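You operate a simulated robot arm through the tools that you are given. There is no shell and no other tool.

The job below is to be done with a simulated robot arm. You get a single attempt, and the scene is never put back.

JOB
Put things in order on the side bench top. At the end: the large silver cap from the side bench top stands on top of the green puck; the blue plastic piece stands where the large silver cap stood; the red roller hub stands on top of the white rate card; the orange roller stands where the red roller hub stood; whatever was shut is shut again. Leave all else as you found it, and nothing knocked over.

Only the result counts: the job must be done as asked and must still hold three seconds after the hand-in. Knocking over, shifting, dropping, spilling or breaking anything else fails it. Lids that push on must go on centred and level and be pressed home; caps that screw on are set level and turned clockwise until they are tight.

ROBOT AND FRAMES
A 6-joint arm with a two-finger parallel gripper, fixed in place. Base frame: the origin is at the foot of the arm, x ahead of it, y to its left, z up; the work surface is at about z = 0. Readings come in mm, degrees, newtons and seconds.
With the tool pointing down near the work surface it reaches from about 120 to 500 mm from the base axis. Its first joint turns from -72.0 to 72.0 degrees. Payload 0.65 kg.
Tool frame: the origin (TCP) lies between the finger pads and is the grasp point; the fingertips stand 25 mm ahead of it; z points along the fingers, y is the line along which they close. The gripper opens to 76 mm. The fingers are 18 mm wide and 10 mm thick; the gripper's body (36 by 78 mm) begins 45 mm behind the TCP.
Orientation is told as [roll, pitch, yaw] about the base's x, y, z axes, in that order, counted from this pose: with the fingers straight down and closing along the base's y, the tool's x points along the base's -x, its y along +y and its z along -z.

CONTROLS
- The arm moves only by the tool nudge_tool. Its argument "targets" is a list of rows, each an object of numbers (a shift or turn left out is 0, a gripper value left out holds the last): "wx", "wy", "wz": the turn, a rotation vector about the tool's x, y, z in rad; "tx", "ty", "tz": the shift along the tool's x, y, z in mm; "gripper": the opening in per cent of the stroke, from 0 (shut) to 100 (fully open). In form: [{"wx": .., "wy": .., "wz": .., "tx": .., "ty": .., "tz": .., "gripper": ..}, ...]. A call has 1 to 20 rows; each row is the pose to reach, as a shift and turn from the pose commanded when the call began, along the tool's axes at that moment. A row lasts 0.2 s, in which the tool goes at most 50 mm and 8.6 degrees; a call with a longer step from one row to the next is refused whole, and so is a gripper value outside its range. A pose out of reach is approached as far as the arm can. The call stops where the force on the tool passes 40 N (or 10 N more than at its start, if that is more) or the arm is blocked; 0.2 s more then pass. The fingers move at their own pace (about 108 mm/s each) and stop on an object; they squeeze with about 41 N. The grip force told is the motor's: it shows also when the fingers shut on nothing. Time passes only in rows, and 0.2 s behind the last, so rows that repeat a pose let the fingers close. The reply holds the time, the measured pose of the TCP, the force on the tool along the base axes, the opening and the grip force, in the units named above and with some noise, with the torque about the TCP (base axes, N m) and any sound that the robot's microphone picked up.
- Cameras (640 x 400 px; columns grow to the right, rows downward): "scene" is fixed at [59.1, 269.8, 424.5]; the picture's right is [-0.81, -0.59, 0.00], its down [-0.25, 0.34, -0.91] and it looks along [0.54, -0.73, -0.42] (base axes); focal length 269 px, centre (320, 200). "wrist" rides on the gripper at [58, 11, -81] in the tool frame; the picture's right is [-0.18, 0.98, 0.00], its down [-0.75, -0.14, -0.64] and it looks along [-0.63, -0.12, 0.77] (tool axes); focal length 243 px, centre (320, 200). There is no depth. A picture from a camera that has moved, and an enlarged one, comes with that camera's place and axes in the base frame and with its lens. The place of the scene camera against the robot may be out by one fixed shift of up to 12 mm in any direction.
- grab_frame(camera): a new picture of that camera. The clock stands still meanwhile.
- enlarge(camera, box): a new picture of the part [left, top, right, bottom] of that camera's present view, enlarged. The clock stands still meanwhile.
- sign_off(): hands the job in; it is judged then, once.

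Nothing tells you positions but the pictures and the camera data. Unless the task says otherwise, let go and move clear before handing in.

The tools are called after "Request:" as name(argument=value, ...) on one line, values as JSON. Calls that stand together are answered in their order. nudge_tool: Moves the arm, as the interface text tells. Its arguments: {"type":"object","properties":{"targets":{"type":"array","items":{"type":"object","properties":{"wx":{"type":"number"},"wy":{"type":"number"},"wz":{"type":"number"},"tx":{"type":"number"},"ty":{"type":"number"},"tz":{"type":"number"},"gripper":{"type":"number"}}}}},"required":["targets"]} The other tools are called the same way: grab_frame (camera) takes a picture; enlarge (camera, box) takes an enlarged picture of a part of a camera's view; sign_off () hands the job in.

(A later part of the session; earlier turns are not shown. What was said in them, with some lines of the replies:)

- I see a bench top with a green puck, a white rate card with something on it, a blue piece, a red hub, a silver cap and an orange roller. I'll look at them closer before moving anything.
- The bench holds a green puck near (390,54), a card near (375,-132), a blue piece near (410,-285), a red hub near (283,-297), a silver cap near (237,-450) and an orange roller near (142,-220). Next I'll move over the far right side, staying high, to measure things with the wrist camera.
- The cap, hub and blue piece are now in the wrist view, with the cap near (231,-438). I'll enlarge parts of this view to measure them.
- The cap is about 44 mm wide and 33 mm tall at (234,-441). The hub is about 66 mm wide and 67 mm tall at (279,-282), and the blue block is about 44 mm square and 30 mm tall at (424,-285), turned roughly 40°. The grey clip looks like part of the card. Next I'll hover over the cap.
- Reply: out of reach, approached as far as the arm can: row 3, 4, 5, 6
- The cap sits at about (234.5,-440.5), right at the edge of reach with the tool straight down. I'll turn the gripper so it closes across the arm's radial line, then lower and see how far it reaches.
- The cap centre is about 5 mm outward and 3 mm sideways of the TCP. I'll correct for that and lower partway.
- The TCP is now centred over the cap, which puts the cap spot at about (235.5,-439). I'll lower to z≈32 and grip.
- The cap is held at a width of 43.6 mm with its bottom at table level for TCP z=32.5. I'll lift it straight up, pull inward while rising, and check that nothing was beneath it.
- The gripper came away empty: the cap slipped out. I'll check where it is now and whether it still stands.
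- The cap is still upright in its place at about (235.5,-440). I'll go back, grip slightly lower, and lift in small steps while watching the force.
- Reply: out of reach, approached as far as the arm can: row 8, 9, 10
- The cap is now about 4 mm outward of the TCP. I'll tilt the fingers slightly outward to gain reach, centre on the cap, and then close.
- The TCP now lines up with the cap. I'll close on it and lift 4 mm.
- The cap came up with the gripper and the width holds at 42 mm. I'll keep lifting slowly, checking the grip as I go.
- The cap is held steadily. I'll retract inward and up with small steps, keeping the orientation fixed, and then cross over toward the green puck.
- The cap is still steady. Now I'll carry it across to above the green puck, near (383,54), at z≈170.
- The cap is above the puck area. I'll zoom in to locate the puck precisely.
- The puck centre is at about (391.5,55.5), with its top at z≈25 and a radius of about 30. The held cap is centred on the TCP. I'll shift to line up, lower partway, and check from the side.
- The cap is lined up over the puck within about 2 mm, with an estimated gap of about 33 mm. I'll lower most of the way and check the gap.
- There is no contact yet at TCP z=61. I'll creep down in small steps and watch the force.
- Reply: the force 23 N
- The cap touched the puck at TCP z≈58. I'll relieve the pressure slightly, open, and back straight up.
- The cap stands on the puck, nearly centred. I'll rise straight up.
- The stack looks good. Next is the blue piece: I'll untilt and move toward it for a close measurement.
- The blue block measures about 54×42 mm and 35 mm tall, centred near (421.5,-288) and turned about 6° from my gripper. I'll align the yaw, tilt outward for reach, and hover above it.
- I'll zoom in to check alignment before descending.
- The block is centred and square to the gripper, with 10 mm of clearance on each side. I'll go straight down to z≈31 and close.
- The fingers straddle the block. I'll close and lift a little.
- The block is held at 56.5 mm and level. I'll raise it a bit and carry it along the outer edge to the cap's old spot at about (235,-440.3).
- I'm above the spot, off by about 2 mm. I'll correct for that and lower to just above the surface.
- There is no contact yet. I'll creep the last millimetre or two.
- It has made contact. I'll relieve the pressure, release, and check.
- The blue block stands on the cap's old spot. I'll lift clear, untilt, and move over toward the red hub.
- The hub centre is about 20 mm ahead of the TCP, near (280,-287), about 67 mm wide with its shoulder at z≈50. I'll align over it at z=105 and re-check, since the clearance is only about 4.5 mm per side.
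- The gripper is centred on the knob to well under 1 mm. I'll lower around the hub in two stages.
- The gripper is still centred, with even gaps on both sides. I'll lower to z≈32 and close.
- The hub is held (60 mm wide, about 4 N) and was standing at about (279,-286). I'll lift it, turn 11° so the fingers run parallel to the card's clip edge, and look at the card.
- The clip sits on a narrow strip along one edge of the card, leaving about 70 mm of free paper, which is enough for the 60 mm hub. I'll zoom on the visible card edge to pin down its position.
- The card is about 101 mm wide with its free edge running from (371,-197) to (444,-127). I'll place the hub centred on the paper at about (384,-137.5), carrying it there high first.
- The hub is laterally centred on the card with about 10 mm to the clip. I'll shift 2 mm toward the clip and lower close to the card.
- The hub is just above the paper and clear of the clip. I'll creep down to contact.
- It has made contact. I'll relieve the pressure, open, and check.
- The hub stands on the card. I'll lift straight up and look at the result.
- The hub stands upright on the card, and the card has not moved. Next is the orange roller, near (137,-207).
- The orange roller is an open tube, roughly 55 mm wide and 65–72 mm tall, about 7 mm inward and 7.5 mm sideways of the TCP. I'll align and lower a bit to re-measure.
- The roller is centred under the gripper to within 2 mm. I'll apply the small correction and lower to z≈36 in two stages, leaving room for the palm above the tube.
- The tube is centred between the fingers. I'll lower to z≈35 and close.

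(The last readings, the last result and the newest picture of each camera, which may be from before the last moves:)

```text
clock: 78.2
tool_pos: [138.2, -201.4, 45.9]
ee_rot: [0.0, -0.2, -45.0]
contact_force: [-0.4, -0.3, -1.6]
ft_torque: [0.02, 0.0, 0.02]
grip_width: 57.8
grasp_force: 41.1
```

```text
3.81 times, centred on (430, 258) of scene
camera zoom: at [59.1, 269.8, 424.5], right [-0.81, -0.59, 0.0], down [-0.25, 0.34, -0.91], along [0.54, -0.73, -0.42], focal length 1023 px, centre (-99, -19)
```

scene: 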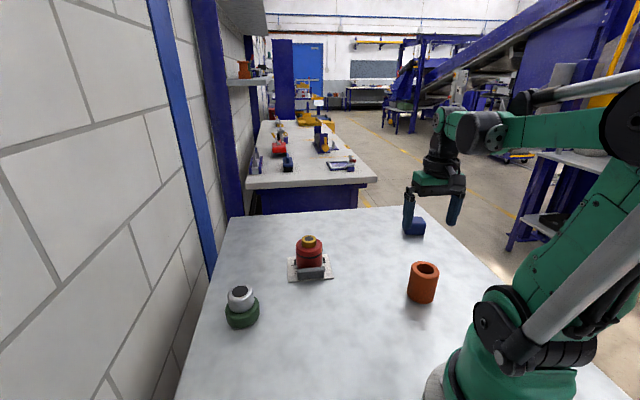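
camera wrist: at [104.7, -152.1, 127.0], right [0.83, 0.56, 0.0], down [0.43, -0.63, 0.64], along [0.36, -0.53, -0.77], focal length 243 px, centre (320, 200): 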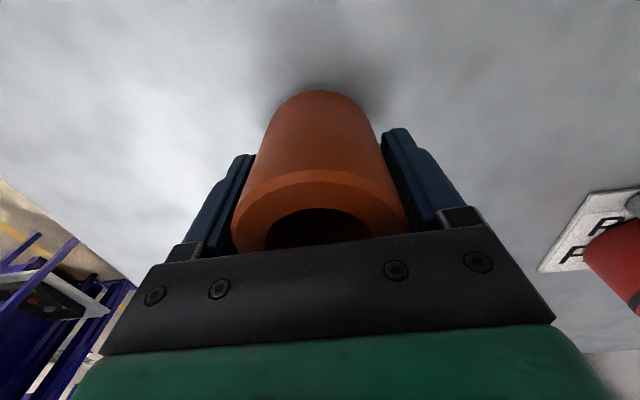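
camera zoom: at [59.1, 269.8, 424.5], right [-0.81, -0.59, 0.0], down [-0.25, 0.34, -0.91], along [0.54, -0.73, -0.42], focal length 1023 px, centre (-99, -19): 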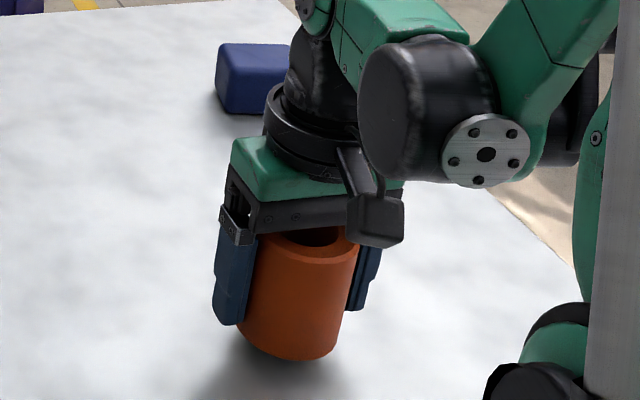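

The roller is held at 58 mm. I'll lift it and carry it to the hub's former spot at (279,-286).

Request:
nudge_tool(targets=[{"tz": -10}, {"tz": -24}, {"tz": -38}, {"tx": -8, "ty": 2, "tz": -50}, {"tx": -22, "ty": 5.5, "tz": -55}, {"tx": -38, "ty": 9.5, "tz": -55}, {"tx": -54, "ty": 13.5, "tz": -55}, {"tx": -70, "ty": 17.5, "tz": -55}, {"tx": -86, "ty": 21.5, "tz": -55}, {"tx": -102, "ty": 25.5, "tz": -55}, {"tx": -118, "ty": 29.5, "tz": -55}, {"tx": -134, "ty": 33.5, "tz": -55}, {"tx": -148, "ty": 37, "tz": -55}, {"tx": -157.7, "ty": 39.5, "tz": -55}, {"tx": -157.7, "ty": 39.5, "tz": -55}])

Request:
grab_frame(camera="wrist")

Request:
grab_frame(camera="scene")

```text
clock: 81.4
tool_pos: [278.1, -286.4, 102.5]
ee_rot: [0.1, -0.1, -45.0]
contact_force: [-0.5, 0.1, -2.0]
ft_torque: [0.01, 0.01, 0.0]
grip_width: 57.9
grasp_force: 40.9
```

```text
taken
camera wrist: at [242.9, -236.5, 182.6], right [0.83, 0.56, 0.0], down [0.43, -0.63, 0.64], along [0.36, -0.53, -0.77], focal length 243 px, centre (320, 200)
```

wrist: 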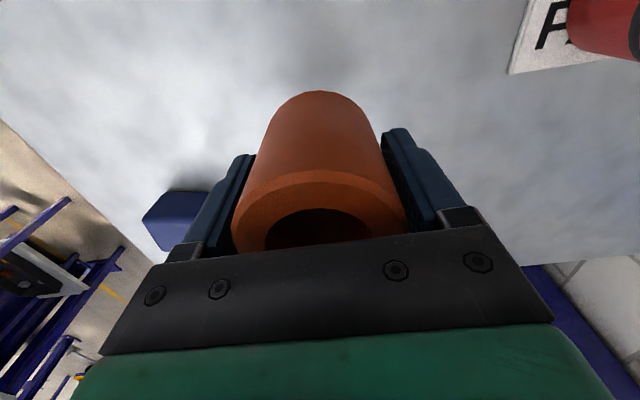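

```text
taken
```

scene: 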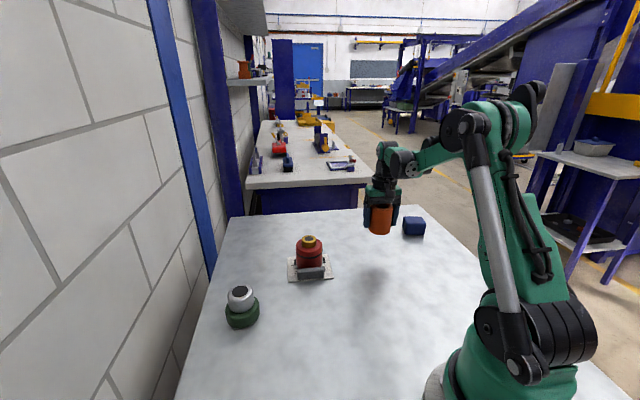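

It's positioned over the spot within about 1 mm. I'll lower toward the surface.

Request:
nudge_tool(targets=[{"tz": 10}, {"tz": 24}, {"tz": 38}, {"tz": 52}, {"tz": 61}, {"tz": 63}, {"tz": 63}])

Request:
enlarge(camera="scene", box=[270, 200, 450, 312])

```text
clock: 83.0
tool_pos: [278.1, -286.0, 39.0]
ee_rot: [0.2, 0.0, -45.0]
contact_force: [-0.3, 0.2, -0.8]
ft_torque: [0.01, 0.0, -0.01]
grip_width: 57.9
grasp_force: 40.7
```

```text
3.56 times, centred on (360, 256) of scene
camera zoom: at [59.1, 269.8, 424.5], right [-0.81, -0.59, 0.0], down [-0.25, 0.34, -0.91], along [0.54, -0.73, -0.42], focal length 955 px, centre (178, 1)
```

zoom: 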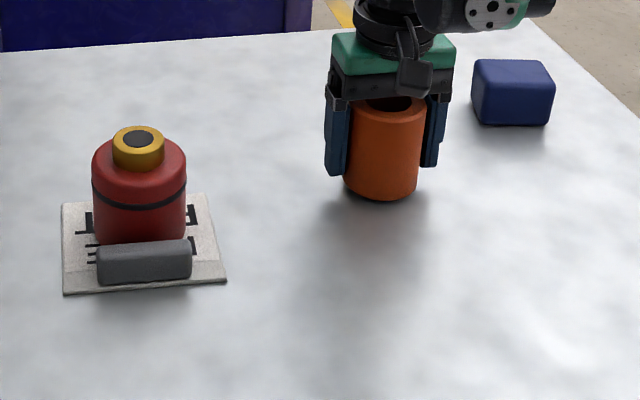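

The roller lines up with the hub's original footprint in the scene view. I'll creep down to contact.

Request:
nudge_tool(targets=[{"tz": 1}, {"tz": 2}, {"tz": 3}, {"tz": 3}])

Request:
nudge_tool(targets=[{"tz": 0.7}, {"tz": 1.4}, {"tz": 1.4}])

```text
clock: 84.0
tool_pos: [278.0, -285.9, 35.5]
ee_rot: [0.1, -0.1, -45.0]
contact_force: [0.2, -0.1, -1.1]
ft_torque: [-0.03, -0.01, 0.05]
grip_width: 57.7
grasp_force: 41.4
```

```text
clock: 84.8
tool_pos: [278.0, -285.9, 33.4]
ee_rot: [0.1, 0.0, -45.0]
contact_force: [-7.7, 9.1, 36.9]
ft_torque: [-0.52, 0.29, -0.16]
grip_width: 57.9
grasp_force: 41.0
```

Contact is firm. I'll back off about 1 mm and release.

Request:
nudge_tool(targets=[{"tz": -0.9}, {"tz": -0.9}])

Request:
nudge_tool(targets=[{"gripper": 82}, {"gripper": 100}, {"gripper": 100}])

Request:
enlarge(camera="scene", box=[270, 200, 450, 312])

Request:
grab_frame(camera="wrist")

```text
clock: 85.4
tool_pos: [279.6, -285.3, 35.0]
ee_rot: [0.1, -0.1, -45.0]
contact_force: [-0.4, 0.0, -1.4]
ft_torque: [0.03, 0.02, -0.04]
grip_width: 57.6
grasp_force: 40.3
```

```text
clock: 86.2
tool_pos: [279.6, -286.1, 34.9]
ee_rot: [0.2, -0.2, -45.0]
contact_force: [-1.3, -0.6, 0.1]
ft_torque: [0.01, -0.02, 0.01]
grip_width: 75.9
grasp_force: 0.0
```

```text
3.56 times, centred on (360, 256) of scene
camera zoom: at [59.1, 269.8, 424.5], right [-0.81, -0.59, 0.0], down [-0.25, 0.34, -0.91], along [0.54, -0.73, -0.42], focal length 955 px, centre (178, 1)
```

zoom: 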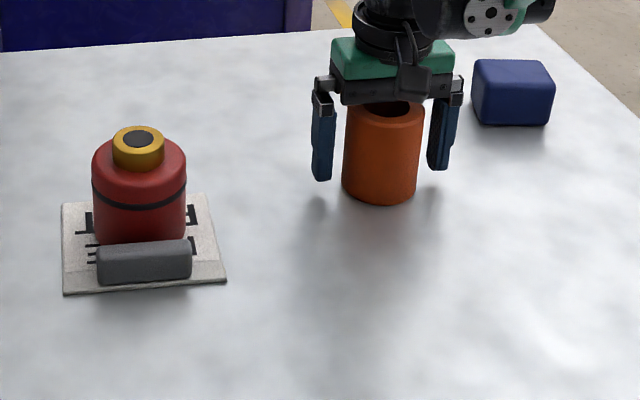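

```text
taken
camera wrist: at [244.1, -236.5, 116.1], right [0.83, 0.56, 0.0], down [0.43, -0.63, 0.64], along [0.36, -0.53, -0.77], focal length 243 px, centre (320, 200)
```

wrist: 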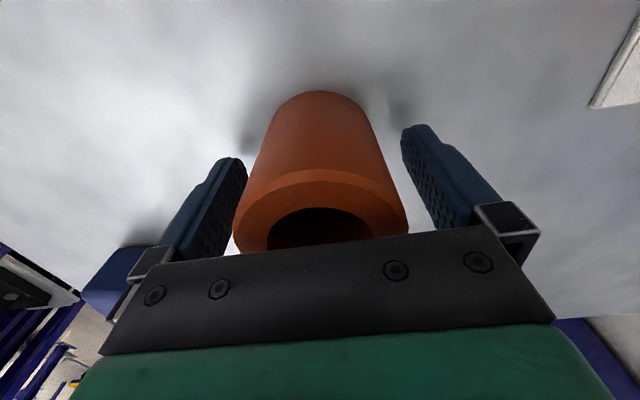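

The roller stands free and upright. I'll lift straight up and away, then inspect everything.

Request:
nudge_tool(targets=[{"tz": -8}, {"tz": -22}, {"tz": -45}, {"tz": -80}, {"tz": -120}, {"tz": -160}, {"tz": -170}, {"tz": -170}])

Request:
grab_frame(camera="scene")

Request:
enlarge(camera="scene", box=[270, 200, 450, 312])

Request:
enlarge(camera="scene", box=[200, 200, 480, 375])

Request:
enlarge(camera="scene", box=[205, 270, 285, 340])

Request:
grab_frame(camera="wrist")

```text
clock: 88.0
tool_pos: [278.2, -286.8, 206.6]
ee_rot: [0.1, 0.0, -45.0]
contact_force: [0.0, -0.1, -0.6]
ft_torque: [0.0, 0.02, 0.02]
grip_width: 76.0
grasp_force: 0.1
```

```text
taken
```

scene: 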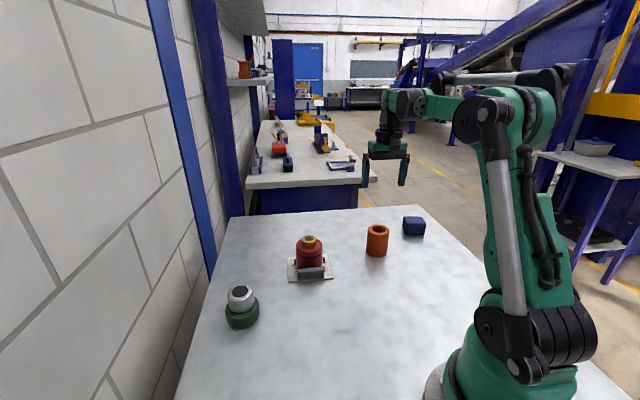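

```text
3.56 times, centred on (360, 256) of scene
camera zoom: at [59.1, 269.8, 424.5], right [-0.81, -0.59, 0.0], down [-0.25, 0.34, -0.91], along [0.54, -0.73, -0.42], focal length 955 px, centre (178, 1)
```

zoom: 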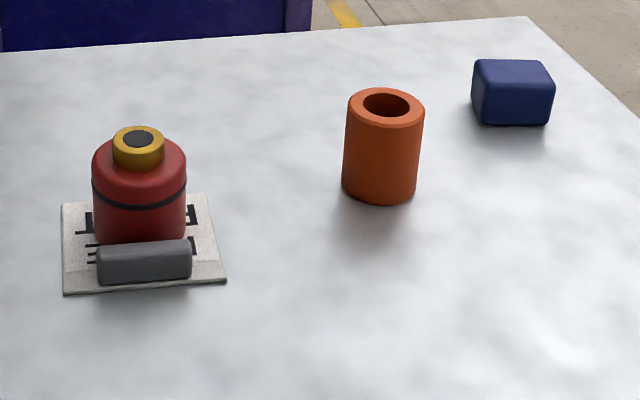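

```text
2.29 times, centred on (340, 288) of scene
camera zoom: at [59.1, 269.8, 424.5], right [-0.81, -0.59, 0.0], down [-0.25, 0.34, -0.91], along [0.54, -0.73, -0.42], focal length 614 px, centre (274, 0)
```

zoom: 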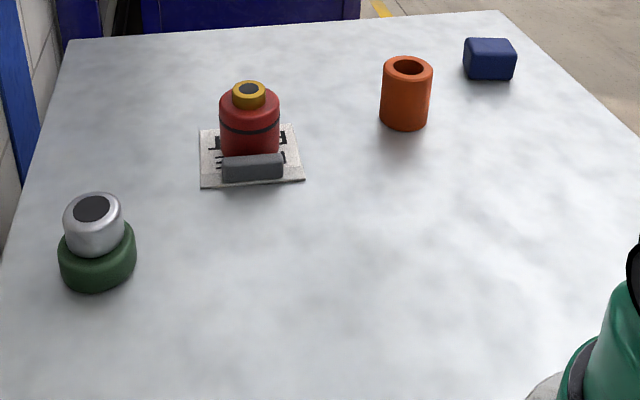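

```text
5.71 times, centred on (245, 305) of scene
camera zoom: at [59.1, 269.8, 424.5], right [-0.81, -0.59, 0.0], down [-0.25, 0.34, -0.91], along [0.54, -0.73, -0.42], focal length 1535 px, centre (749, -400)
```

zoom: 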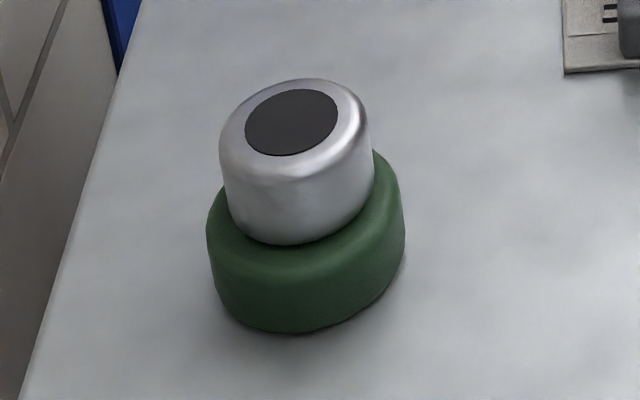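

```text
taken
camera wrist: at [245.0, -237.4, 287.6], right [0.83, 0.56, 0.0], down [0.43, -0.63, 0.64], along [0.36, -0.53, -0.77], focal length 243 px, centre (320, 200)
```

wrist: 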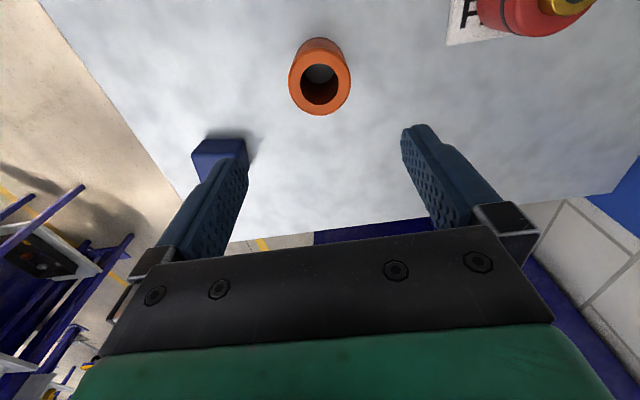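

Everything looks as asked. The silver cap is on the green puck, the blue block is on the cap's old spot, the red hub is on the rate card and the orange roller is on the hub's old spot; nothing is knocked over and the gripper is clear. I'm handing it in.

Request:
sign_off()

```text
The job is handed in.
```

The job is handed in, and all four pieces are where you asked. I checked them in the final pictures; the judged result hasn't come back to me.

- **Silver cap:** it stands on the green puck, nearly centred. It slipped out of the gripper on the first lift but stayed upright on its spot, and the second, slower lift held.
- **Blue plastic piece:** it stands where the cap stood, within about 1–2 mm by my estimate. It keeps the angle it had before.
- **Red roller hub:** it stands on the free paper of the rate card, clear of the grey clip. I took the clip to be part of the card and left it alone; neither has moved.
- **Orange roller:** it stands where the hub stood, within about 1–2 mm by my estimate, and lines up with the hub's original footprint in the scene view.

I saw nothing that had to be opened, so nothing needed shutting. Nothing was knocked over, and the gripper is open and clear of the bench.
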